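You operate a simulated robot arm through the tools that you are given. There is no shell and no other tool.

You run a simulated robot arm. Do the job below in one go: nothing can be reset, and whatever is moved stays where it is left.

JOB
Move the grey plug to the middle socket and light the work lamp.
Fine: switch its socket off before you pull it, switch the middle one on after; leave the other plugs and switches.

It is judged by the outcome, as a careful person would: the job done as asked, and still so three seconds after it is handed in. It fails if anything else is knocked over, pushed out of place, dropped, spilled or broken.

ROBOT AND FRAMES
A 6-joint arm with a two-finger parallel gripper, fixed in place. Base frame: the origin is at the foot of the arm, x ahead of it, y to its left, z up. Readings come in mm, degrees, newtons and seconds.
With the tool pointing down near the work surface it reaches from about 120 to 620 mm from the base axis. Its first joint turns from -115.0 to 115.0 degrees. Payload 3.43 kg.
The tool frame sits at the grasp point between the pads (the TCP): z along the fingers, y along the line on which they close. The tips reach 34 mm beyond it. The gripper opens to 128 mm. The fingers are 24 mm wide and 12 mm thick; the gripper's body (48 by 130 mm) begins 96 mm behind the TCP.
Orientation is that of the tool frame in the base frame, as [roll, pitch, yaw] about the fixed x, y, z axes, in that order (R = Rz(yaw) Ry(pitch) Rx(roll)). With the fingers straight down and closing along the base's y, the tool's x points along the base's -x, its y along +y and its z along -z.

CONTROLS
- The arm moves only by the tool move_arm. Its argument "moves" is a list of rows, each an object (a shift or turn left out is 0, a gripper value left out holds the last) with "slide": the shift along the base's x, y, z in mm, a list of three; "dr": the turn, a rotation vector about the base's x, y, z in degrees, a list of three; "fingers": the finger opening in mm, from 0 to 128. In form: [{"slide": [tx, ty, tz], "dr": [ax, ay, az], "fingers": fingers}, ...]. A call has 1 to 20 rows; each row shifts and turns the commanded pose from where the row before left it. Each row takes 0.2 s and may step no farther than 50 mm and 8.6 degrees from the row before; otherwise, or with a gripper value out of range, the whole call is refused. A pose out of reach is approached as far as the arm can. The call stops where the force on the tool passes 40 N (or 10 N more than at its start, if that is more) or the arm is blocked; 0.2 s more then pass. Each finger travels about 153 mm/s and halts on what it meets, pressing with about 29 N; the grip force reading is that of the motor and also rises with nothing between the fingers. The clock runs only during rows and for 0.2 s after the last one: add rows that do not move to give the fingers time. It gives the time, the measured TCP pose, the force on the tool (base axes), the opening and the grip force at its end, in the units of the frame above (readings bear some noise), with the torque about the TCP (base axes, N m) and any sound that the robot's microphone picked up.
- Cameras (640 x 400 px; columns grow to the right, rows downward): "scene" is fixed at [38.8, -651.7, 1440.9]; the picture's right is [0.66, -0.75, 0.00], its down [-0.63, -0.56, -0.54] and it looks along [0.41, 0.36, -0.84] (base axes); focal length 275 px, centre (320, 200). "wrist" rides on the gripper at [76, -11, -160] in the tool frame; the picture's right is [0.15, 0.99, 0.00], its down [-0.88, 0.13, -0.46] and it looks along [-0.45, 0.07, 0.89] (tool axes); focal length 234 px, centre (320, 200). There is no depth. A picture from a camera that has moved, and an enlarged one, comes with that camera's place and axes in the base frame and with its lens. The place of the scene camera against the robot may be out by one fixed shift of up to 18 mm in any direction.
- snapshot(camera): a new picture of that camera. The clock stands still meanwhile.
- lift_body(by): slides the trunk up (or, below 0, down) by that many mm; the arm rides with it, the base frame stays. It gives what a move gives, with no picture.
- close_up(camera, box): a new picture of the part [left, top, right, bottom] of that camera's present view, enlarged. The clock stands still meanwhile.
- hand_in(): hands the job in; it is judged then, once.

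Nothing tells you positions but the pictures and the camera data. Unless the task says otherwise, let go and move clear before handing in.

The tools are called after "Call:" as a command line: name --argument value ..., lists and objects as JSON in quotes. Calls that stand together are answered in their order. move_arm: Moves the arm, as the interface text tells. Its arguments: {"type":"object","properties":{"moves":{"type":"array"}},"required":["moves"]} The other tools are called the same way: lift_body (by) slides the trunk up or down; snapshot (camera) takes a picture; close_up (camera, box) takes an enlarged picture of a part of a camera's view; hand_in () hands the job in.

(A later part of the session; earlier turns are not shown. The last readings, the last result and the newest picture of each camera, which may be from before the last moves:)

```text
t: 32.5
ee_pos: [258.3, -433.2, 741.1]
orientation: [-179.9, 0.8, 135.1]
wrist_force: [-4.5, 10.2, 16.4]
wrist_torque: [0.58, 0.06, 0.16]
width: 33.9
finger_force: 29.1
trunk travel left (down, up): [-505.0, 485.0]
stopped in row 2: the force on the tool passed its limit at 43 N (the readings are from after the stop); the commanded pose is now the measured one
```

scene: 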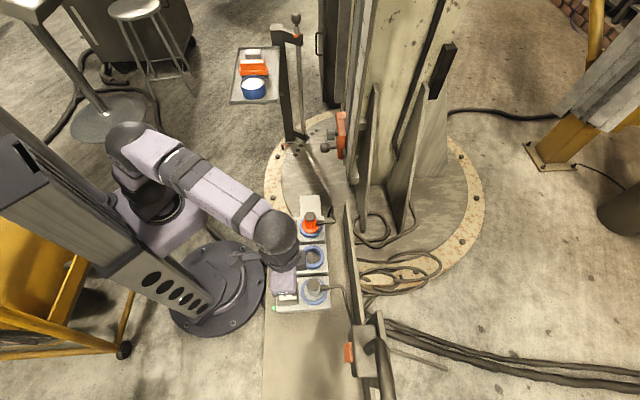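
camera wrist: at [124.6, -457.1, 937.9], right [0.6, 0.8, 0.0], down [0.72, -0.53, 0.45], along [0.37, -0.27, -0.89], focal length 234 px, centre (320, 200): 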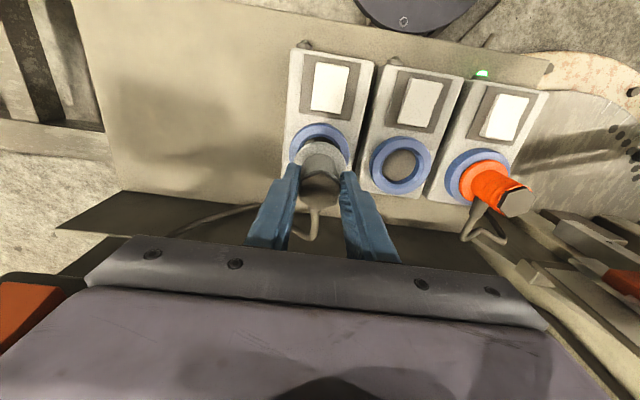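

The plug touched the ring rim about 25 mm above seat height. The torque puts the contact on the fin side, so the hole lies a little toward the switches. I'll back off a few mm and look.

Call:
move_arm --moves '[{"slide": [0, 0, 5]}, {"slide": [0, 0, 5]}, {}]'

Call:
move_arm --moves '[{}]'

Call:
close_up --camera "wrist" --box '[260, 110, 380, 190]'

Call:
snapshot --camera "wrist"

Call:
close_up --camera "scene" --box '[290, 220, 350, 260]'

```text
t: 33.2
ee_pos: [258.4, -434.0, 746.5]
orientation: [-179.8, 0.7, 135.1]
wrist_force: [-2.0, 2.0, -5.2]
wrist_torque: [0.25, 0.27, 0.02]
width: 34.1
finger_force: 28.5
trunk travel left (down, up): [-505.0, 485.0]
```

```text
t: 33.6
ee_pos: [258.4, -434.7, 747.1]
orientation: [-179.9, 0.5, 135.1]
wrist_force: [-4.3, 2.8, -5.9]
wrist_torque: [0.25, 0.33, -0.02]
width: 33.9
finger_force: 28.6
trunk travel left (down, up): [-505.0, 485.0]
```

```text
5.00 times, centred on (320, 150) of wrist
camera zoom: at [196.0, -387.1, 905.5], right [0.6, 0.8, 0.0], down [0.71, -0.53, 0.46], along [0.37, -0.28, -0.89], focal length 1171 px, centre (320, 450)
```

zoom: 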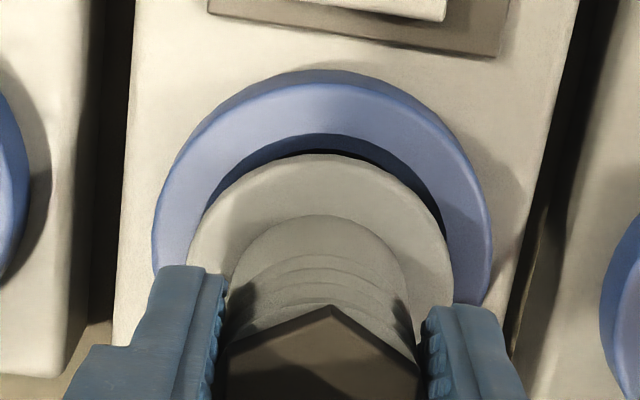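

```text
taken
camera wrist: at [196.0, -387.1, 905.5], right [0.6, 0.8, 0.0], down [0.71, -0.53, 0.46], along [0.37, -0.28, -0.89], focal length 234 px, centre (320, 200)
```

wrist: 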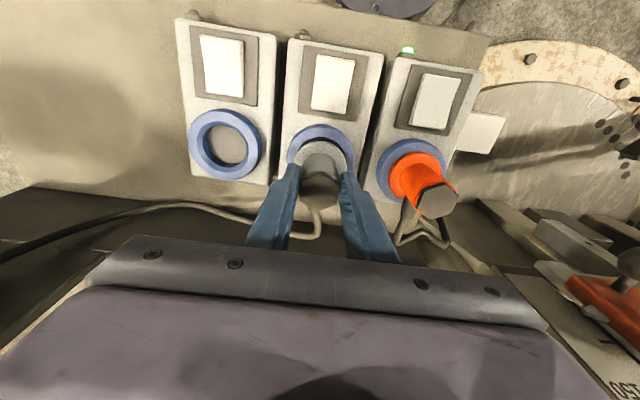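

```text
10.00 times, centred on (320, 240) of scene
camera zoom: at [38.8, -651.7, 1440.9], right [0.66, -0.75, 0.0], down [-0.63, -0.56, -0.54], along [0.41, 0.36, -0.84], focal length 2750 px, centre (320, -200)
```

zoom: 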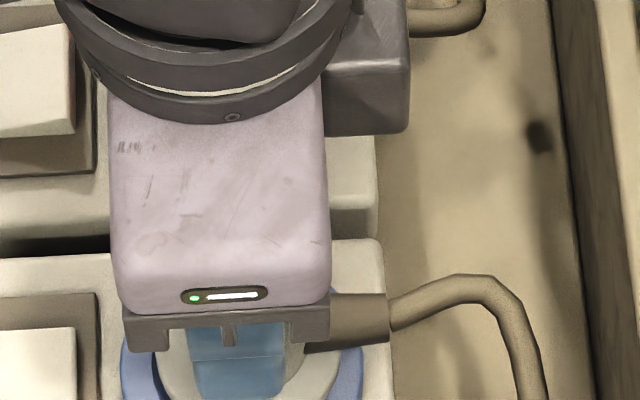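

There's still some residual force and about 0.7° of tilt in the commanded pose after the stop. I'll lift a little more, straighten the tool, and check that the force goes to zero.

Call:
move_arm --moves '[{"slide": [0, 0, 4], "dr": [0.45, 0.45, 0]}, {"slide": [0, 0, 4]}, {}, {}]'

Call:
move_arm --moves '[{}]'

Call:
close_up --camera "wrist" --box '[260, 110, 380, 190]'

```text
t: 34.6
ee_pos: [257.7, -434.6, 756.4]
orientation: [-179.8, 0.0, 135.1]
wrist_force: [0.5, 0.3, -1.2]
wrist_torque: [-0.01, -0.02, 0.01]
width: 33.7
finger_force: 29.1
trunk travel left (down, up): [-505.0, 485.0]
```

```text
t: 35.0
ee_pos: [257.4, -434.3, 754.9]
orientation: [-179.8, 0.0, 135.1]
wrist_force: [0.9, -0.3, -1.5]
wrist_torque: [0.03, 0.04, -0.01]
width: 33.8
finger_force: 29.4
trunk travel left (down, up): [-505.0, 485.0]
```

```text
5.00 times, centred on (320, 150) of wrist
camera zoom: at [197.3, -388.7, 914.9], right [0.6, 0.8, 0.0], down [0.72, -0.53, 0.46], along [0.36, -0.27, -0.89], focal length 1171 px, centre (320, 450)
```

zoom: 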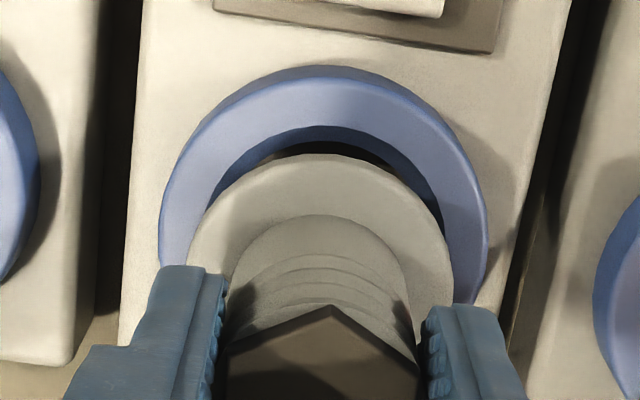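

Force is back to zero, so the plug had entered a few mm and bound laterally. I'll shift back and slightly toward the switches, then try again in small steps.

Call:
move_arm --moves '[{"slide": [-2.8, 3.1, 0]}, {}, {"slide": [0, 0, -5]}, {"slide": [0, 0, -3]}, {"slide": [0, 0, -2]}, {}]'

Call:
close_up --camera "wrist" --box '[260, 110, 380, 190]'

```text
t: 36.5
ee_pos: [256.0, -432.6, 745.2]
orientation: [-179.8, 0.1, 135.2]
wrist_force: [3.2, -1.8, 1.9]
wrist_torque: [-0.15, -0.27, 0.01]
width: 33.8
finger_force: 28.9
trunk travel left (down, up): [-505.0, 485.0]
```

```text
5.00 times, centred on (320, 150) of wrist
camera zoom: at [194.8, -385.4, 905.0], right [0.6, 0.8, 0.0], down [0.72, -0.53, 0.46], along [0.37, -0.28, -0.89], focal length 1171 px, centre (320, 450)
```

zoom: 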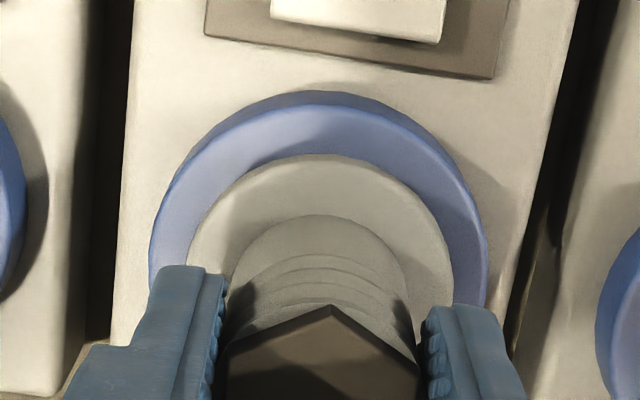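

There's now a slight outward side force, so the hole centre is between the two tries. I'll move back half a millimetre or so and descend 1 mm at a time, watching the forces.

Call:
move_arm --moves '[{"slide": [0.6, -0.5, 0], "dr": [0, 0, -0.1]}, {}]'

Call:
move_arm --moves '[{"slide": [0, 0, -1]}, {"slide": [0, 0, -1]}]'

Call:
move_arm --moves '[{"slide": [0, 0, -1]}, {"slide": [0, 0, -1]}]'

```text
t: 37.0
ee_pos: [255.9, -431.7, 745.2]
orientation: [-179.8, 0.0, 135.0]
wrist_force: [1.6, -0.5, -0.7]
wrist_torque: [-0.04, -0.09, -0.02]
width: 33.8
finger_force: 29.2
trunk travel left (down, up): [-505.0, 485.0]
```

```text
t: 37.6
ee_pos: [255.4, -432.4, 743.9]
orientation: [-179.9, 0.1, 135.0]
wrist_force: [1.2, -0.5, -1.3]
wrist_torque: [-0.04, -0.07, 0.0]
width: 33.7
finger_force: 29.1
trunk travel left (down, up): [-505.0, 485.0]
```

```text
t: 38.2
ee_pos: [255.4, -432.2, 741.1]
orientation: [-179.9, 0.1, 134.9]
wrist_force: [0.7, -0.1, -1.3]
wrist_torque: [-0.01, -0.05, 0.0]
width: 33.8
finger_force: 28.9
trunk travel left (down, up): [-505.0, 485.0]
```

Call:
move_arm --moves '[{"slide": [0, 0, -1]}, {"slide": [0, 0, -1]}]'

Call:
move_arm --moves '[{"slide": [0, 0, -1]}, {"slide": [0, 0, -1]}]'

```text
t: 38.9
ee_pos: [256.3, -432.1, 740.0]
orientation: [-179.6, 0.1, 134.9]
wrist_force: [-2.1, 0.8, 7.1]
wrist_torque: [0.0, 0.11, -0.04]
width: 34.0
finger_force: 29.0
trunk travel left (down, up): [-505.0, 485.0]
```

```text
t: 39.5
ee_pos: [255.5, -431.7, 741.5]
orientation: [-179.7, 0.4, 134.9]
wrist_force: [-4.5, 0.4, 20.4]
wrist_torque: [-0.16, -0.04, -0.01]
width: 33.9
finger_force: 28.9
trunk travel left (down, up): [-505.0, 485.0]
```

It's blocked about 25 mm above seat, with the contact on the fin side. I'll back off a little and look into the empty grey socket for a keyway or pin holes.

Call:
move_arm --moves '[{"slide": [0, 0, 5]}, {"slide": [0, 0, 7]}, {}]'

Call:
close_up --camera "wrist" --box '[180, 90, 280, 190]'

Call:
close_up --camera "scene" --box '[270, 230, 350, 310]'

Call:
close_up --camera "wrist" --box '[270, 100, 370, 260]'

```text
t: 40.2
ee_pos: [255.6, -430.8, 748.2]
orientation: [-179.9, -0.2, 135.0]
wrist_force: [4.9, -1.9, -6.1]
wrist_torque: [-0.31, -0.46, 0.02]
width: 34.0
finger_force: 29.3
trunk travel left (down, up): [-505.0, 485.0]
```

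```text
4.00 times, centred on (230, 140) of wrist
camera zoom: at [195.6, -385.3, 908.2], right [0.6, 0.8, 0.0], down [0.72, -0.53, 0.45], along [0.36, -0.27, -0.89], focal length 937 px, centre (680, 440)
```

zoom: 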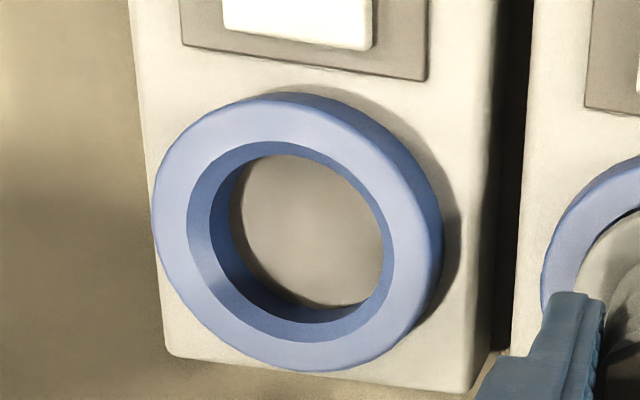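

```text
5.00 times, centred on (310, 270) of scene
camera zoom: at [38.8, -651.7, 1440.9], right [0.66, -0.75, 0.0], down [-0.63, -0.56, -0.54], along [0.41, 0.36, -0.84], focal length 1375 px, centre (370, -150)
```

zoom: 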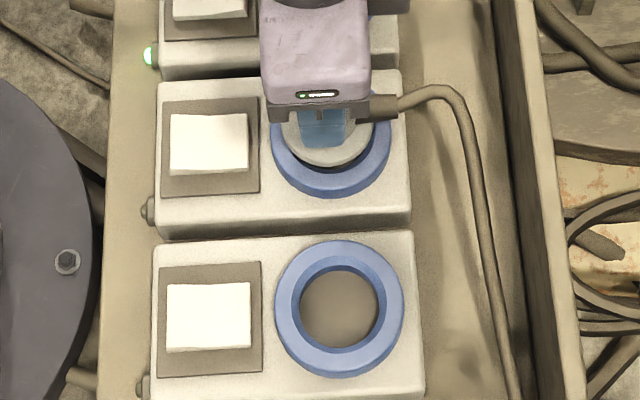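

```text
2.50 times, centred on (320, 180) of wrist
camera zoom: at [195.6, -385.3, 908.2], right [0.6, 0.8, 0.0], down [0.72, -0.53, 0.45], along [0.36, -0.27, -0.89], focal length 585 px, centre (320, 250)
```

zoom: 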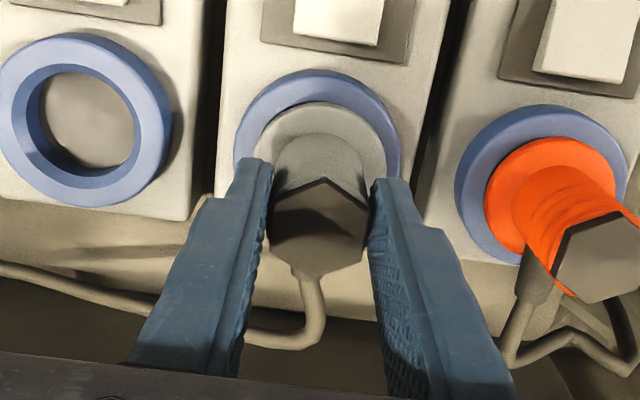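

The pictures suggest the plug slipped down about 17 mm in the fingers while I lifted it, so it's probably already part-way into the middle socket. I'll lower back to light contact and check how deep it sits.

Call:
move_arm --moves '[{"slide": [0, 0, -3]}, {"slide": [0, 0, -2]}, {"slide": [0, 0, -1]}, {}]'

Call:
close_up --camera "wrist" --box '[240, 100, 400, 220]'

Call:
close_up --camera "scene" --box '[290, 235, 350, 275]'

```text
t: 41.2
ee_pos: [256.0, -432.9, 744.1]
orientation: [-179.8, 0.0, 135.0]
wrist_force: [1.4, -1.9, 1.3]
wrist_torque: [-0.17, -0.07, 0.0]
width: 33.9
finger_force: 29.0
trunk travel left (down, up): [-505.0, 485.0]
```

```text
3.33 times, centred on (320, 160) of wrist
camera zoom: at [194.8, -385.4, 902.7], right [0.6, 0.8, 0.0], down [0.72, -0.53, 0.46], along [0.36, -0.27, -0.89], focal length 781 px, centre (320, 333)
```

zoom: 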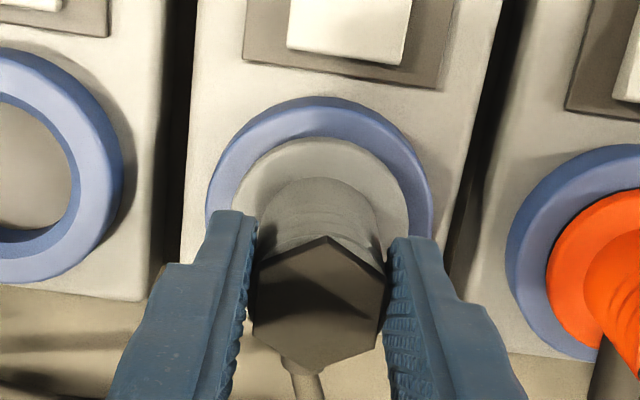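

```text
10.00 times, centred on (320, 255) of scene
camera zoom: at [38.8, -651.7, 1440.9], right [0.66, -0.75, 0.0], down [-0.63, -0.56, -0.54], along [0.41, 0.36, -0.84], focal length 2750 px, centre (320, -350)
```

zoom: 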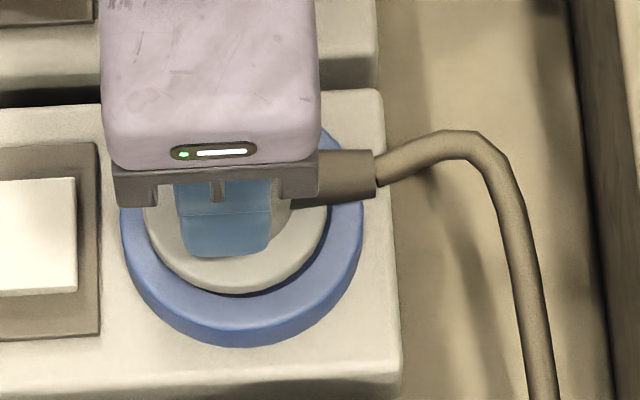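

From the scene view the plug's flange sits about 2 mm toward the switches relative to the ring, and the side force agrees. I'll ease outward and press gently.

Call:
move_arm --moves '[{"slide": [0.8, -0.8, 0]}, {}]'

Call:
move_arm --moves '[{"slide": [0, 0, -1.5]}, {"slide": [0, 0, -1.5]}]'

Call:
move_arm --moves '[{"slide": [0, 0, -1.5]}, {"slide": [0, 0, -1]}]'

```text
t: 41.9
ee_pos: [256.7, -433.2, 743.6]
orientation: [-179.8, 0.0, 135.0]
wrist_force: [-0.5, -0.1, -1.3]
wrist_torque: [0.04, 0.01, -0.02]
width: 33.9
finger_force: 28.8
trunk travel left (down, up): [-505.0, 485.0]
```

```text
t: 42.5
ee_pos: [256.0, -433.3, 740.1]
orientation: [-179.9, 0.0, 135.0]
wrist_force: [0.3, -0.2, 2.4]
wrist_torque: [-0.02, -0.11, 0.02]
width: 33.8
finger_force: 29.0
trunk travel left (down, up): [-505.0, 485.0]
```

```text
t: 43.0
ee_pos: [255.5, -433.3, 740.8]
orientation: [-179.8, 0.3, 135.1]
wrist_force: [-0.6, 2.6, 19.8]
wrist_torque: [0.12, -0.26, 0.05]
width: 33.8
finger_force: 29.1
trunk travel left (down, up): [-505.0, 485.0]
```

Call:
close_up --camera "scene" --box '[290, 235, 350, 275]'

Call:
close_up --camera "scene" --box '[250, 200, 370, 320]'

Call:
close_up --camera "wrist" --box '[240, 100, 400, 220]'

```text
10.00 times, centred on (320, 255) of scene
camera zoom: at [38.8, -651.7, 1440.9], right [0.66, -0.75, 0.0], down [-0.63, -0.56, -0.54], along [0.41, 0.36, -0.84], focal length 2750 px, centre (320, -350)
```

zoom: 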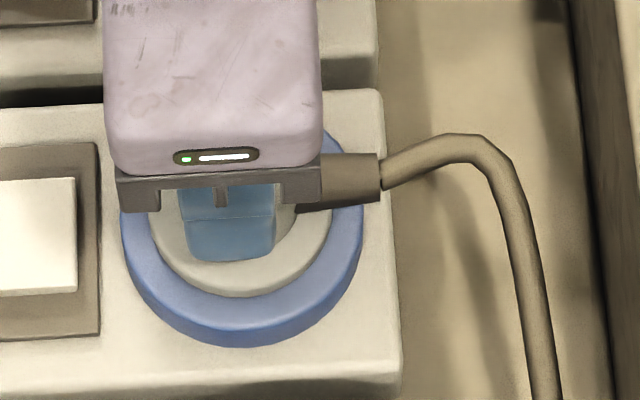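

```text
3.33 times, centred on (310, 260) of scene
camera zoom: at [38.8, -651.7, 1440.9], right [0.66, -0.75, 0.0], down [-0.63, -0.56, -0.54], along [0.41, 0.36, -0.84], focal length 917 px, centre (353, 0)
```

zoom: 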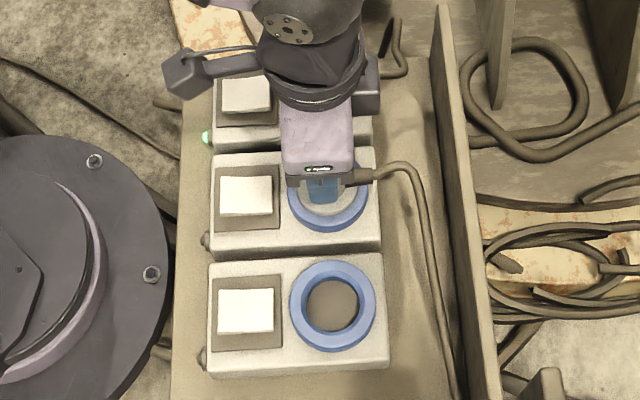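

```text
3.33 times, centred on (320, 160) of wrist
camera zoom: at [194.9, -385.7, 899.6], right [0.6, 0.8, -0.01], down [0.71, -0.53, 0.46], along [0.37, -0.28, -0.89], focal length 781 px, centre (320, 333)
```

zoom: 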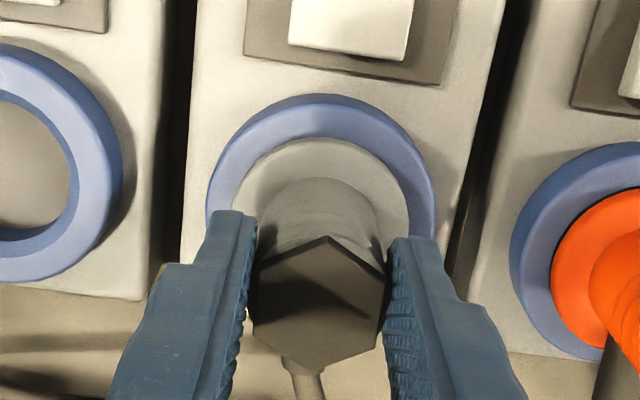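

In the scene view the flange now sits flush in the ring with no gap, matching the orange plug, and the contact force is near central, so the plug looks seated. The "block" was the socket floor, reached early because the plug had slipped in my grip. I'll relax the push, open and lift clear to verify.

Call:
move_arm --moves '[{"slide": [0, 0, 1]}, {"fingers": 45}, {"fingers": 75}, {}]'

Call:
move_arm --moves '[{"slide": [0, 0, 15]}, {"slide": [0, 0, 30]}, {"slide": [0, 0, 30]}, {}]'

Call:
snapshot --camera "wrist"

Call:
close_up --camera "wrist" --box '[200, 80, 440, 240]'

Call:
close_up --camera "scene" --box '[250, 200, 370, 320]'

```text
t: 44.0
ee_pos: [256.7, -434.0, 738.0]
orientation: [-179.8, 0.0, 135.0]
wrist_force: [0.0, 0.2, -0.4]
wrist_torque: [-0.01, 0.02, -0.03]
width: 74.9
finger_force: 0.0
trunk travel left (down, up): [-505.0, 485.0]
```

```text
t: 45.0
ee_pos: [256.1, -433.3, 813.9]
orientation: [-179.8, -0.1, 135.0]
wrist_force: [0.2, 0.0, 0.1]
wrist_torque: [0.0, 0.01, -0.01]
width: 75.0
finger_force: 0.1
trunk travel left (down, up): [-505.0, 485.0]
```

```text
taken
camera wrist: at [195.3, -386.7, 972.9], right [0.6, 0.8, 0.0], down [0.72, -0.53, 0.46], along [0.36, -0.27, -0.89], focal length 234 px, centre (320, 200)
```

wrist: 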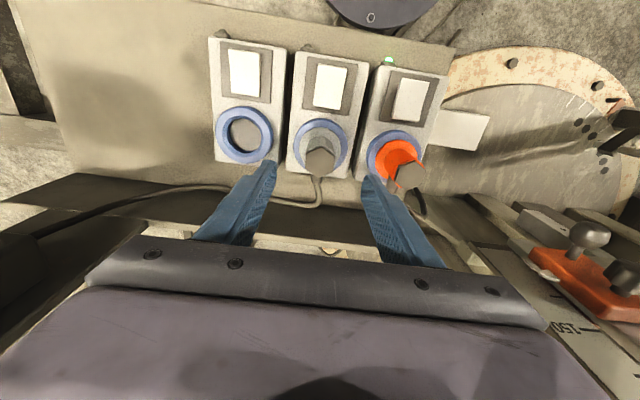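

```text
2.50 times, centred on (320, 160) of wrist
camera zoom: at [195.3, -386.7, 972.9], right [0.6, 0.8, 0.0], down [0.72, -0.53, 0.46], along [0.36, -0.27, -0.89], focal length 585 px, centre (320, 300)
```

zoom: 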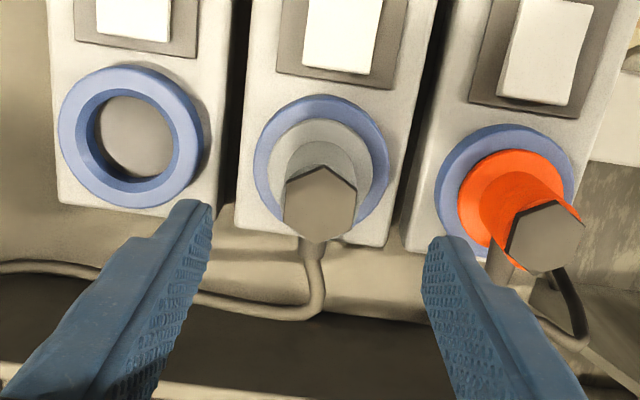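

```text
3.33 times, centred on (310, 260) of scene
camera zoom: at [38.8, -651.7, 1440.9], right [0.66, -0.75, 0.0], down [-0.63, -0.56, -0.54], along [0.41, 0.36, -0.84], focal length 917 px, centre (353, 0)
```

zoom: 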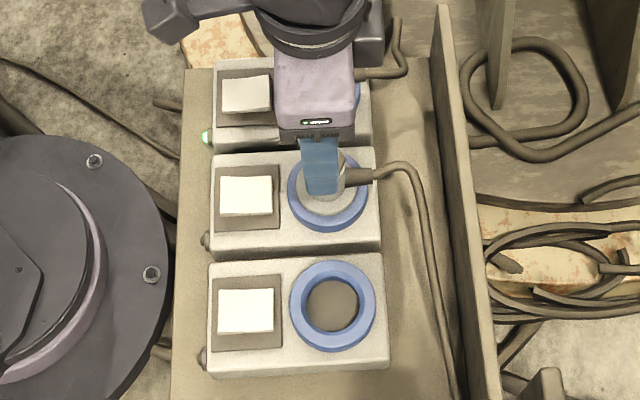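

The plug stands fully in the middle socket; its head height relative to the ring matches the original seat. Next I close the fingers and go over the LED-side end of the middle rocker at about (197,-372).

Call:
move_arm --moves '[{"fingers": 0}, {"slide": [-20, 20.5, 0]}, {"slide": [-20, 20.5, 0]}, {"slide": [-19, 20.4, 0]}, {}, {}]'

Call:
snapshot --camera "wrist"

Call:
close_up --camera "wrist" --box '[220, 20, 440, 200]'

```text
t: 46.5
ee_pos: [197.5, -371.5, 814.9]
orientation: [-179.9, 0.0, 135.0]
wrist_force: [0.7, 0.2, 0.3]
wrist_torque: [-0.04, -0.03, 0.01]
width: 0.0
finger_force: 28.1
trunk travel left (down, up): [-505.0, 485.0]
```

```text
taken
camera wrist: at [136.9, -325.5, 974.6], right [0.6, 0.8, 0.0], down [0.72, -0.53, 0.46], along [0.36, -0.27, -0.89], focal length 234 px, centre (320, 200)
```

wrist: 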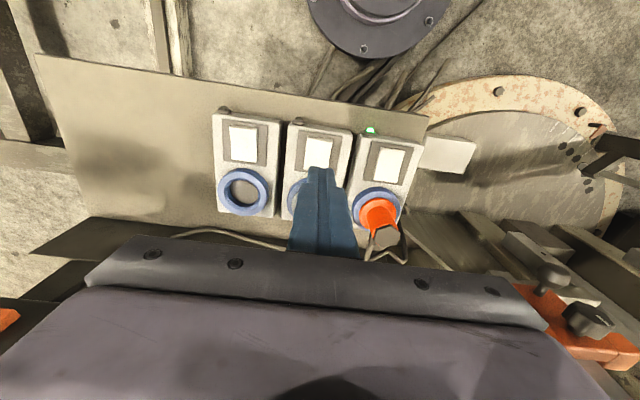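

```text
2.22 times, centred on (330, 110) of wrist
camera zoom: at [136.9, -325.5, 974.6], right [0.6, 0.8, 0.0], down [0.72, -0.53, 0.46], along [0.36, -0.27, -0.89], focal length 520 px, centre (298, 400)
```

zoom: 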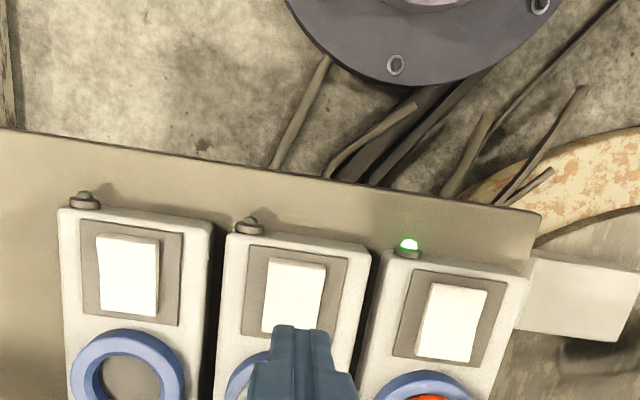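

The estimate matches the view (rocker LED-side edge ≈(192,-366)). I'll descend and press.

Call:
move_arm --moves '[{"slide": [0, 0, -40]}, {"slide": [0, 0, -40]}, {"slide": [0, 0, -20]}, {"slide": [0, 0, -7]}, {}]'

Call:
close_up --camera "wrist" --box '[230, 40, 430, 240]'

```text
t: 47.6
ee_pos: [196.3, -371.6, 706.4]
orientation: [-179.8, 0.1, 135.0]
wrist_force: [-0.9, 0.4, 0.0]
wrist_torque: [0.01, -0.02, -0.01]
width: 0.0
finger_force: 28.9
trunk travel left (down, up): [-505.0, 485.0]
```

```text
2.00 times, centred on (330, 140) of wrist
camera zoom: at [135.8, -324.9, 865.9], right [0.6, 0.8, 0.0], down [0.72, -0.53, 0.46], along [0.36, -0.27, -0.89], focal length 468 px, centre (300, 320)
```

zoom: 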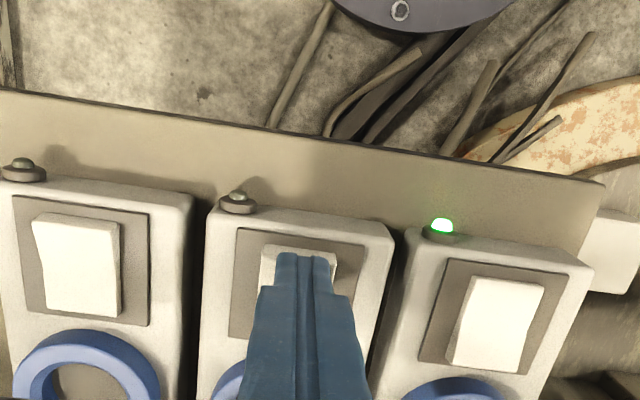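

Call:
move_arm --moves '[{"slide": [0.3, 0, -3]}, {"slide": [0, 0, -2]}, {"slide": [0, 0, -1.5]}, {"slide": [0, 0, -1]}]'

Call:
move_arm --moves '[{"slide": [0, 0, -1]}, {"slide": [0, 0, -1]}, {"slide": [0, 0, -1]}]'

Call:
close_up --camera "wrist" --box '[230, 40, 430, 240]'

```text
t: 48.6
ee_pos: [197.1, -372.1, 698.7]
orientation: [-179.8, 0.1, 135.1]
wrist_force: [0.8, 0.7, 3.0]
wrist_torque: [-0.02, -0.03, -0.04]
width: 0.0
finger_force: 28.3
trunk travel left (down, up): [-505.0, 485.0]
```

```text
t: 49.5
ee_pos: [197.9, -371.9, 699.7]
orientation: [-179.6, 0.5, 134.9]
wrist_force: [-4.1, 2.6, 29.0]
wrist_torque: [-0.13, -0.14, -0.12]
width: 0.0
finger_force: 28.8
trunk travel left (down, up): [-505.0, 485.0]
```

```text
2.00 times, centred on (330, 140) of wrist
camera zoom: at [136.2, -324.1, 858.4], right [0.6, 0.8, -0.01], down [0.71, -0.53, 0.46], along [0.37, -0.28, -0.89], focal length 468 px, centre (300, 320)
```

zoom: 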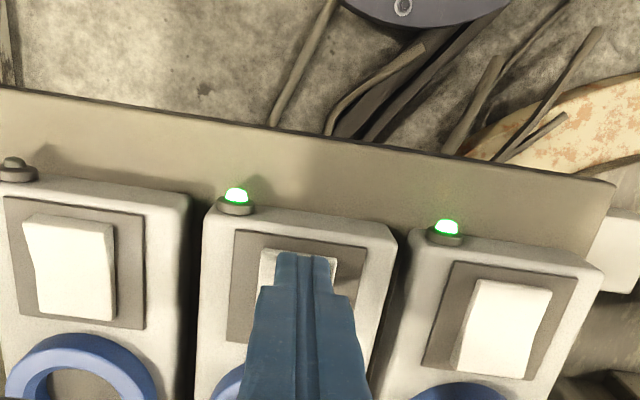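

The middle LED is green. I'll lift clear, raise the trunk, and then look at the lamp.

Call:
move_arm --moves '[{"slide": [0, 0, 5]}, {"slide": [0, 0, 25]}, {"slide": [0, 0, 40]}, {"slide": [-10, 10, 40]}, {}]'

Call:
lift_body --by 200

Call:
snapshot --camera "wrist"

Call:
snapshot --camera "scene"

Call:
close_up --camera "scene" --box '[240, 200, 400, 320]'

```text
t: 50.6
ee_pos: [187.6, -363.3, 806.6]
orientation: [-179.8, 0.0, 135.1]
wrist_force: [-0.3, 0.5, 1.0]
wrist_torque: [0.01, -0.02, -0.02]
width: 0.1
finger_force: 28.9
trunk travel left (down, up): [-505.0, 485.0]
```

```text
t: 52.8
ee_pos: [187.2, -363.7, 1005.4]
orientation: [-179.8, -0.2, 135.0]
wrist_force: [-0.4, 0.2, 0.8]
wrist_torque: [-0.02, 0.01, 0.04]
width: 0.0
finger_force: 28.9
trunk travel left (down, up): [-705.0, 285.0]
```

```text
taken
camera wrist: at [126.7, -316.6, 1165.5], right [0.6, 0.8, 0.0], down [0.72, -0.53, 0.46], along [0.36, -0.27, -0.89], focal length 234 px, centre (320, 200)
```

wrist: 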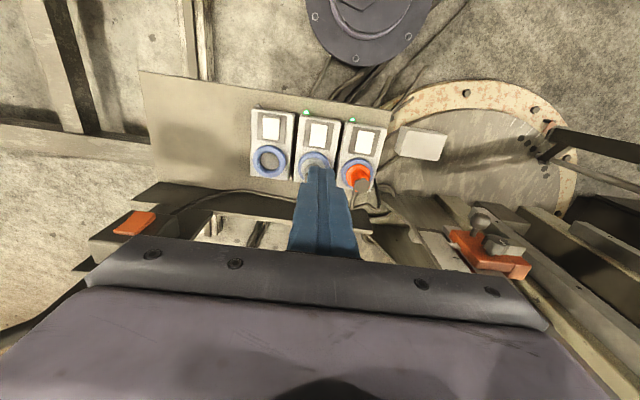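

```text
taken
```

scene: 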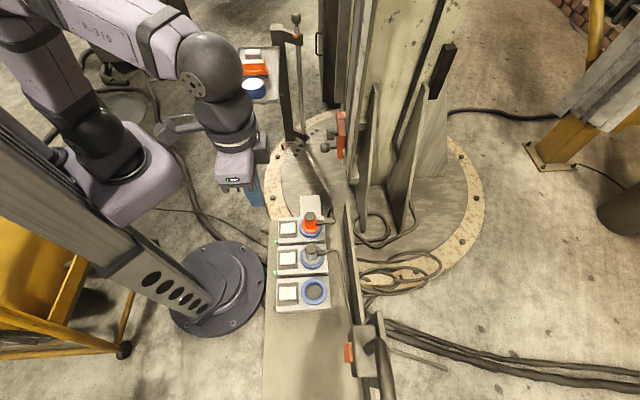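

```text
3.33 times, centred on (320, 260) of scene
camera zoom: at [38.8, -651.7, 1440.9], right [0.66, -0.75, 0.0], down [-0.63, -0.56, -0.54], along [0.41, 0.36, -0.84], focal length 917 px, centre (320, 0)
```

zoom: 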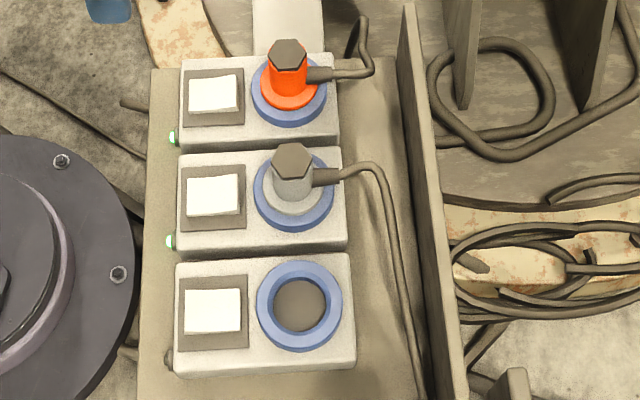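

The plug and switches are as wanted, with grey in the middle and its LED on. Now I tilt the camera to see whether the lamp itself is lit.

Call:
move_arm --moves '[{"dr": [0, 0, -8]}, {"dr": [0, 0, -8]}, {"dr": [0, 0, -8]}, {"dr": [0, 0, -8]}, {"dr": [0, 0, -8]}, {"slide": [-4, -9, 0], "dr": [-8, 0, 0]}, {"slide": [-4, -9, 0], "dr": [-8, 0, 0]}, {"slide": [-4, -9, 0], "dr": [-8, 0, 0]}, {"slide": [-4, -9, 0], "dr": [-8, 0, 0]}, {"slide": [-4, -9, 0], "dr": [-8, 0, 0]}, {"slide": [-4, -9, 0], "dr": [-8, 0, 0]}, {"slide": [-4, -9, 0], "dr": [-8, 0, 0]}, {"slide": [-4, -9, 0], "dr": [-8, 0, 0]}, {}]'

Call:
snapshot --camera "wrist"

Call:
close_up --camera "wrist" --box '[180, 60, 380, 240]'

```text
t: 55.8
ee_pos: [154.1, -434.3, 1006.9]
orientation: [-169.9, 63.6, 101.1]
wrist_force: [-0.3, 0.4, -0.3]
wrist_torque: [0.01, -0.01, 0.02]
width: 0.4
finger_force: 29.3
trunk travel left (down, up): [-705.0, 285.0]
```

```text
taken
camera wrist: at [138.4, -257.4, 1008.6], right [0.97, 0.1, -0.21], down [0.21, 0.03, 0.98], along [0.1, -0.99, 0.01], focal length 234 px, centre (320, 200)
```

wrist: 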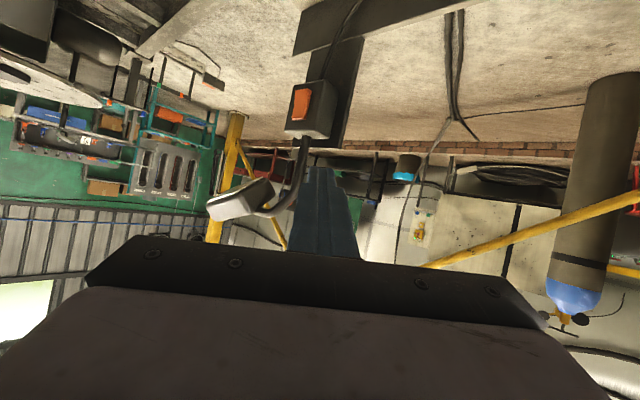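

```text
2.22 times, centred on (280, 150) of wrist
camera zoom: at [138.4, -257.4, 1008.6], right [0.97, 0.1, -0.21], down [0.21, 0.03, 0.98], along [0.1, -0.99, 0.01], focal length 520 px, centre (409, 311)
```

zoom: 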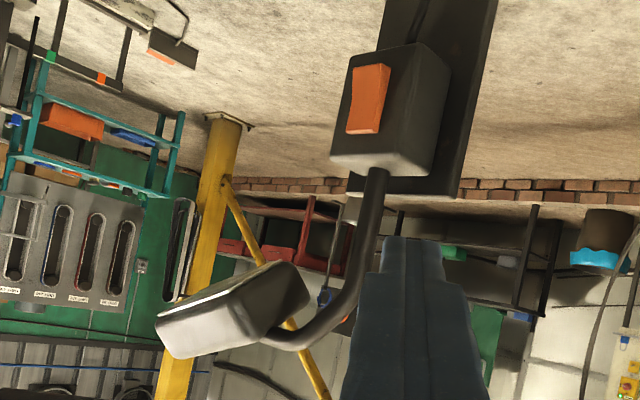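

Call:
close_up --camera "wrist" --box '[195, 160, 295, 230]'

Call:
close_up --camera "wrist" --box '[270, 70, 350, 140]'

```text
5.71 times, centred on (245, 195) of wrist
camera zoom: at [138.4, -257.4, 1008.6], right [0.97, 0.1, -0.21], down [0.21, 0.03, 0.98], along [0.1, -0.99, 0.01], focal length 1338 px, centre (749, 229)
```

zoom: 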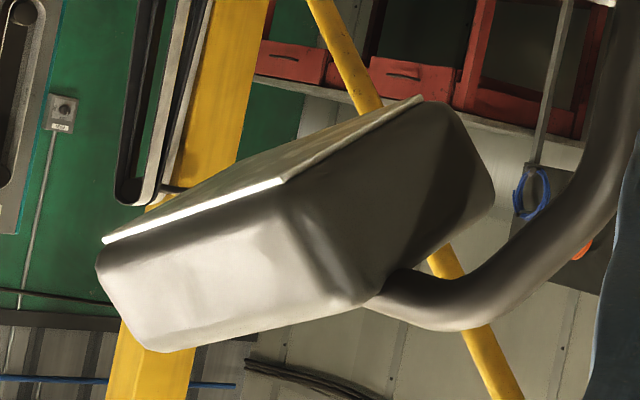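

```text
5.71 times, centred on (310, 105) of wrist
camera zoom: at [138.4, -257.4, 1008.6], right [0.97, 0.1, -0.21], down [0.21, 0.03, 0.98], along [0.1, -0.99, 0.01], focal length 1338 px, centre (377, 743)
```

zoom: 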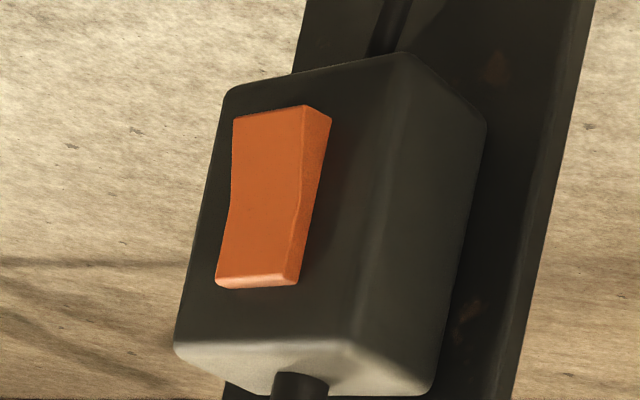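

The lamp's lens, on the head's underside, looks dull, i.e. unlit, even though the middle socket is live. I'll drop the trunk slightly to see the lens face better before touching the lamp's own rocker.

Call:
lift_body --by -60

Call:
snapshot --camera "wrist"

Call:
close_up --camera "wrist" --box '[195, 180, 295, 250]'

Call:
close_up --camera "wrist" --box '[270, 90, 370, 190]'

```text
t: 56.8
ee_pos: [155.6, -435.0, 946.1]
orientation: [-169.9, 63.6, 101.2]
wrist_force: [-0.9, 0.7, 0.3]
wrist_torque: [0.01, -0.02, 0.01]
width: 0.0
finger_force: 28.6
trunk travel left (down, up): [-645.0, 345.0]
```

```text
taken
camera wrist: at [138.6, -257.8, 949.0], right [0.97, 0.1, -0.21], down [0.21, 0.03, 0.98], along [0.1, -0.99, 0.01], focal length 234 px, centre (320, 200)
```

wrist: 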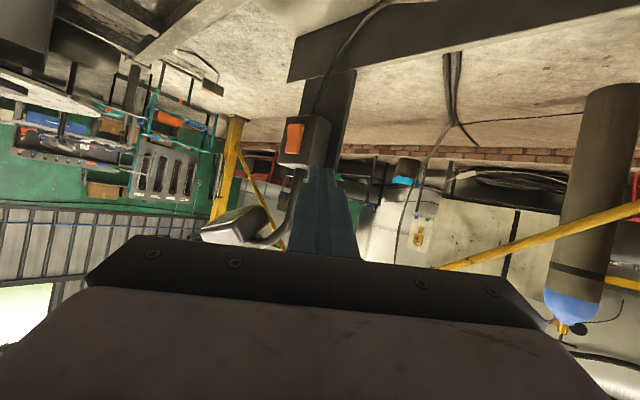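

```text
5.71 times, centred on (245, 215) of wrist
camera zoom: at [138.6, -257.8, 949.0], right [0.97, 0.1, -0.21], down [0.21, 0.03, 0.98], along [0.1, -0.99, 0.01], focal length 1338 px, centre (749, 114)
```

zoom: 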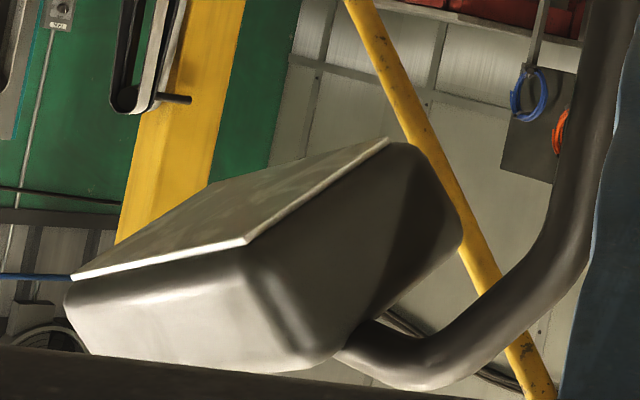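

```text
4.00 times, centred on (320, 140) of wrist
camera zoom: at [138.6, -257.8, 949.0], right [0.97, 0.1, -0.21], down [0.21, 0.03, 0.98], along [0.1, -0.99, 0.01], focal length 937 px, centre (320, 440)
```

zoom: 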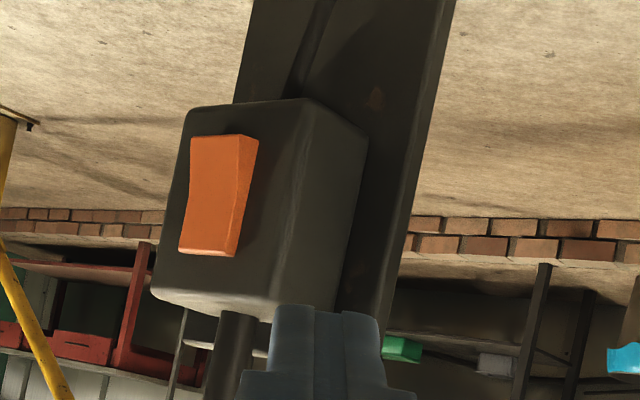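

The lens is plainly dull, so the lamp's own rocker on its box is off. It has to be flipped to light the lamp, and it isn't one of the "other" panel switches. The rocker is at about (115,-660,860), facing (-0.7,0.7), with its lower end protruding. I'll point the closed fingers horizontally toward it from a standoff.

Call:
move_arm --moves '[{"slide": [-28, -38, 0], "dr": [-6.5, 0, 0]}, {"slide": [-28, -38, 0], "dr": [-6.5, 0, 0]}, {"slide": [-28, -38, 0], "dr": [-6.5, 0, 0]}, {"slide": [-28, -38, 0], "dr": [-6.5, 0, 0]}, {}, {}]'

Call:
snapshot --camera "scene"

Call:
snapshot --camera "wrist"

```text
t: 58.2
ee_pos: [126.8, -578.5, 959.5]
orientation: [-91.2, 85.1, 177.1]
wrist_force: [0.0, 0.1, 0.4]
wrist_torque: [-0.02, 0.01, 0.02]
width: 0.2
finger_force: 28.7
out of reach, approached as far as the arm can: row 2, 3, 4
trunk travel left (down, up): [-645.0, 345.0]
```

```text
taken
```

scene: 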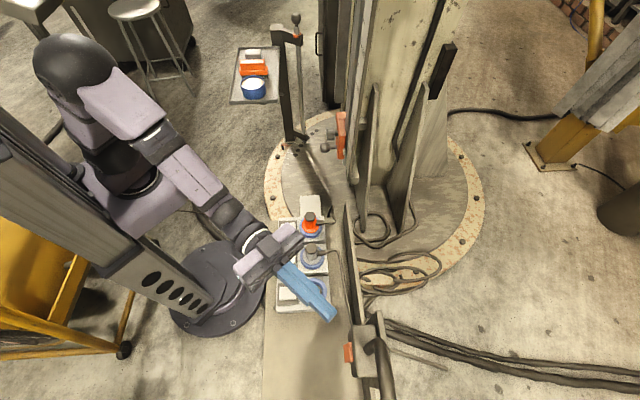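

```text
taken
camera wrist: at [113.6, -418.0, 884.7], right [0.97, -0.03, -0.23], down [0.22, 0.45, 0.87], along [0.08, -0.89, 0.44], focal length 234 px, centre (320, 200)
```

wrist: 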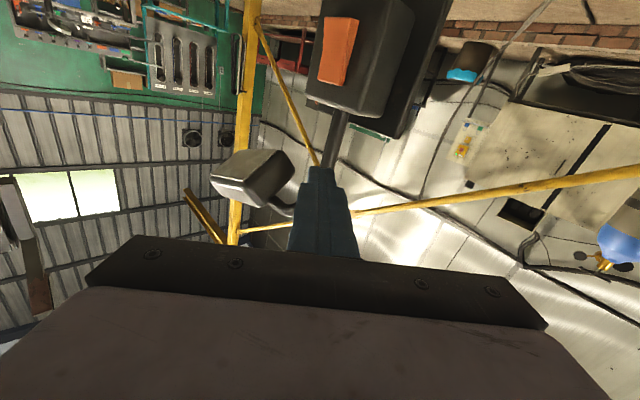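

The tool is now horizontal, and the lens seen from below is dark. Next I yaw it 45° to face the box squarely, easing to a standoff point.

Call:
move_arm --moves '[{"slide": [-14, -2, 0], "dr": [0, 0, 7.8]}, {"slide": [-14, -2, 0], "dr": [0, 0, 7.8]}, {"slide": [-14, -2, 0], "dr": [0, 0, 7.8]}, {"slide": [-14, -2, 0], "dr": [0, 0, 7.8]}, {"slide": [-14, -2, 0], "dr": [0, 0, 7.8]}, {"slide": [-14, -2, 0], "dr": [0, 0, 7.8]}, {"dr": [3.5, -3.5, 0]}, {}, {}]'

Call:
snapshot --camera "scene"

Call:
snapshot --camera "wrist"

```text
t: 60.2
ee_pos: [125.8, -578.1, 958.7]
orientation: [-157.9, 85.9, 110.5]
wrist_force: [-0.7, -0.6, -0.6]
wrist_torque: [0.0, 0.0, 0.01]
width: 0.0
finger_force: 29.0
out of reach, approached as far as the arm can: row 1, 2, 3, 4, 5, 6
trunk travel left (down, up): [-645.0, 345.0]
```

```text
taken
```

scene: 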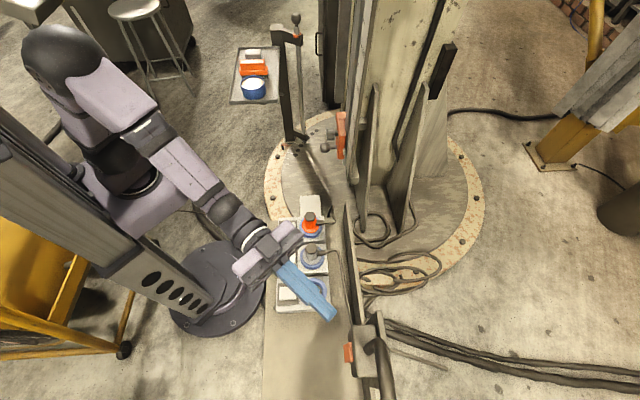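

```text
taken
camera wrist: at [118.1, -413.2, 894.5], right [0.98, -0.02, -0.17], down [0.17, 0.39, 0.9], along [0.05, -0.92, 0.39], focal length 234 px, centre (320, 200)
```

wrist: 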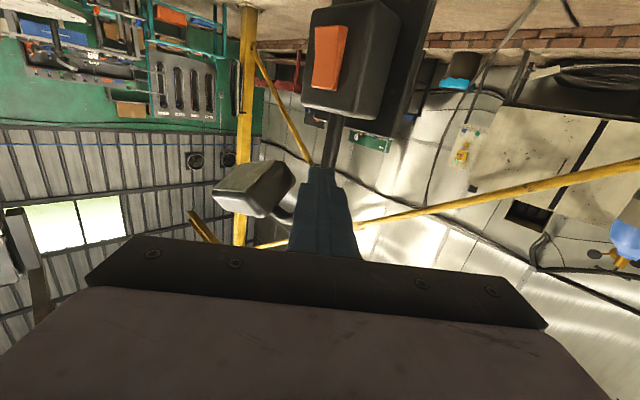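

The yaw didn't take; the arm seems to be near a wrist singularity or limit here. I'll probe what motions are free by trying lower, with the trunk staying put.

Call:
move_arm --moves '[{"slide": [0, 0, -20]}, {"slide": [0, 0, -20]}, {"slide": [-10, 0, -20]}, {"slide": [-10, 0, 0]}, {}]'

```text
t: 61.4
ee_pos: [124.6, -577.9, 904.2]
orientation: [-154.5, 85.8, 113.4]
wrist_force: [0.5, -0.2, 0.2]
wrist_torque: [0.01, 0.0, 0.0]
width: 0.0
finger_force: 29.4
out of reach, approached as far as the arm can: row 3, 4
trunk travel left (down, up): [-645.0, 345.0]
```

Motion in the vertical plane is free but sideways is not, which fits a wrist singularity (tool in line with forearm). A 45° downward tilt is enough for pressing the rocker's lower end, so I'll tilt down and back off first, then yaw.

Call:
move_arm --moves '[{"slide": [0, 10, 0], "dr": [7.5, 0, 0]}, {"slide": [0, 10, 0], "dr": [7.5, 0, 0]}, {"slide": [0, 10, 0], "dr": [7.5, 0, 0]}, {"slide": [0, 10, 0], "dr": [7.5, 0, 0]}, {"slide": [0, 10, 0], "dr": [7.5, 0, 0]}, {"slide": [0, 10, 0], "dr": [7.5, 0, 0]}, {}]'

Call:
move_arm --moves '[{"slide": [-5, 0, 0], "dr": [0, 0, 7.5]}, {"slide": [-5, 0, 0], "dr": [0, 0, 7.5]}, {}]'

```text
t: 63.0
ee_pos: [114.2, -529.0, 905.2]
orientation: [-174.7, 47.2, 92.0]
wrist_force: [0.2, 0.1, 0.1]
wrist_torque: [0.04, 0.02, 0.01]
width: 0.1
finger_force: 29.1
out of reach, approached as far as the arm can: row 5, 6
trunk travel left (down, up): [-645.0, 345.0]
```

```text
t: 63.8
ee_pos: [103.2, -528.0, 904.4]
orientation: [-174.8, 47.1, 107.1]
wrist_force: [0.5, -0.3, -0.5]
wrist_torque: [0.01, -0.01, 0.03]
width: 0.2
finger_force: 29.1
trunk travel left (down, up): [-645.0, 345.0]
```

Yawing works now. I'll continue to face the box and move to the standoff.

Call:
move_arm --moves '[{"slide": [-13, -10, 0], "dr": [0, 0, 7]}, {"slide": [-13, -10, 0], "dr": [0, 0, 7]}, {"slide": [-13, -10, 0], "dr": [0, 0, 7]}, {"slide": [-13, -10, 0], "dr": [0, 0, 7]}, {}]'

Call:
snapshot --camera "wrist"

Call:
snapshot --camera "scene"

```text
t: 65.0
ee_pos: [52.5, -567.3, 905.0]
orientation: [-174.6, 47.0, 135.3]
wrist_force: [0.6, -0.5, 0.4]
wrist_torque: [-0.01, -0.01, 0.0]
width: 0.1
finger_force: 29.0
trunk travel left (down, up): [-645.0, 345.0]
```

```text
taken
camera wrist: at [-64.5, -445.4, 957.0], right [0.67, 0.72, -0.17], down [0.32, -0.07, 0.95], along [0.67, -0.69, -0.28], focal length 234 px, centre (320, 200)
```

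wrist: 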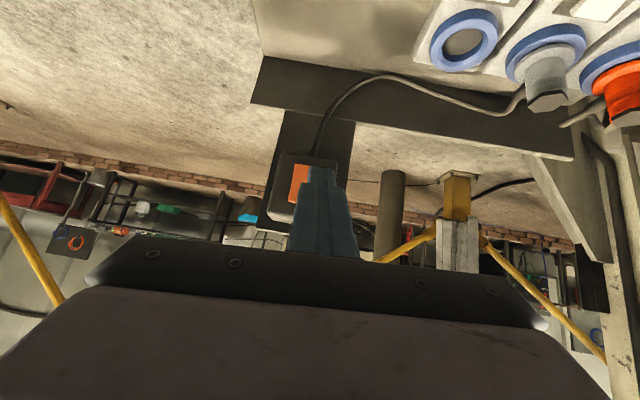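

```text
taken
```

scene: 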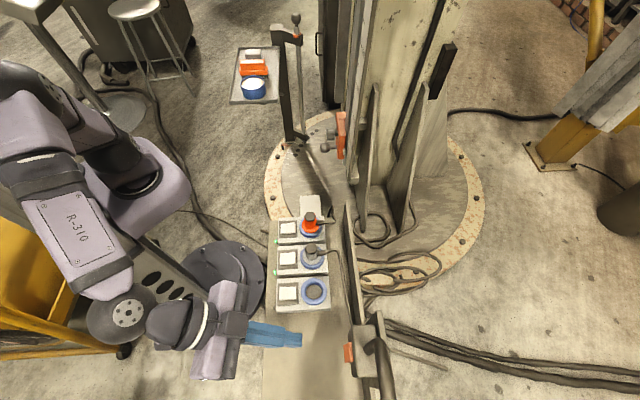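

The fingers now point at the box from the standoff. I'll zoom in to place the rocker precisely.

Call:
close_up --camera "wrist" --box '[250, 130, 370, 250]'

Call:
close_up --camera "scene" --box '[220, 300, 400, 400]'

```text
3.33 times, centred on (310, 190) of wrist
camera zoom: at [-64.5, -445.4, 957.0], right [0.67, 0.72, -0.17], down [0.32, -0.07, 0.95], along [0.67, -0.69, -0.28], focal length 781 px, centre (353, 233)
```

zoom: 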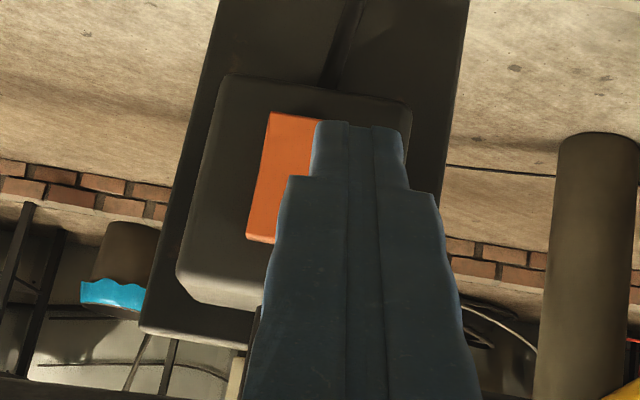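

```text
3.56 times, centred on (310, 350) of scene
camera zoom: at [38.8, -651.7, 1440.9], right [0.66, -0.75, 0.0], down [-0.63, -0.56, -0.54], along [0.41, 0.36, -0.84], focal length 978 px, centre (356, -333)
```

zoom: 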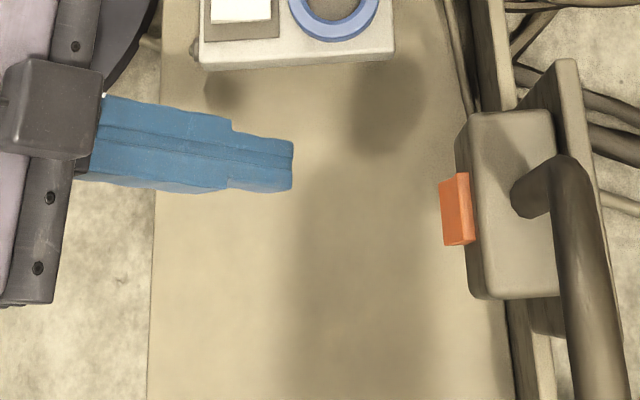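

The rocker's left edge triangulates to (103,-672,860), so its centre is at (115,-660,860), z 835–884, as predicted. I'll align laterally and in height for its lower end (z≈844), staying at standoff.

Call:
move_arm --moves '[{"slide": [-6.5, -6.5, -23.5]}, {"slide": [-6.5, -6.5, -23.5]}, {}, {}]'

Call:
close_up --camera "wrist" --box '[230, 100, 390, 250]'

Call:
close_up --camera "scene" --box '[220, 300, 400, 400]'

```text
t: 66.0
ee_pos: [38.4, -582.6, 856.3]
orientation: [-174.6, 47.2, 135.2]
wrist_force: [-0.7, 0.0, 0.6]
wrist_torque: [-0.01, -0.01, 0.0]
width: 0.2
finger_force: 28.5
trunk travel left (down, up): [-645.0, 345.0]
```

```text
2.67 times, centred on (310, 175) of wrist
camera zoom: at [-77.4, -459.3, 910.2], right [0.67, 0.72, -0.17], down [0.32, -0.07, 0.95], along [0.67, -0.69, -0.28], focal length 624 px, centre (347, 267)
```

zoom: 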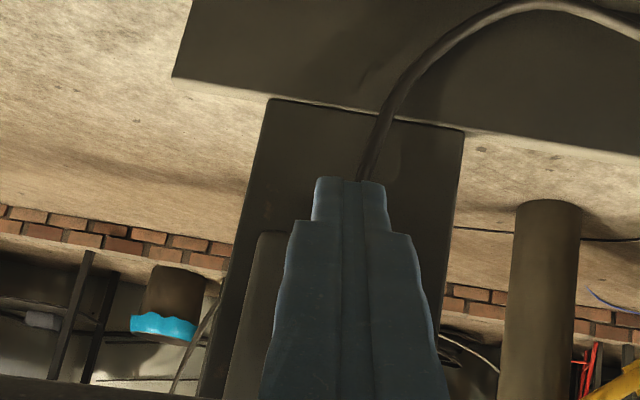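

```text
3.56 times, centred on (310, 350) of scene
camera zoom: at [38.8, -651.7, 1440.9], right [0.66, -0.75, 0.0], down [-0.63, -0.56, -0.54], along [0.41, 0.36, -0.84], focal length 978 px, centre (356, -333)
```

zoom: 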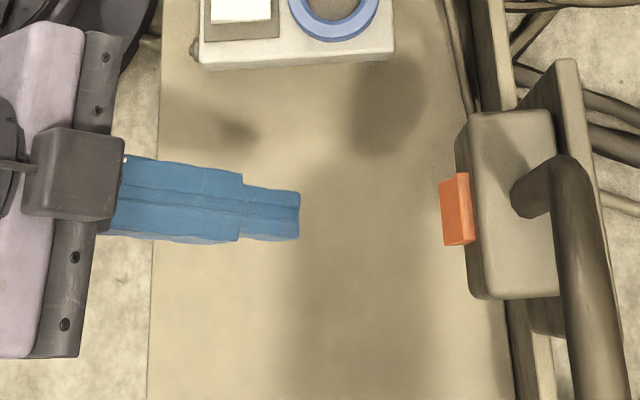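

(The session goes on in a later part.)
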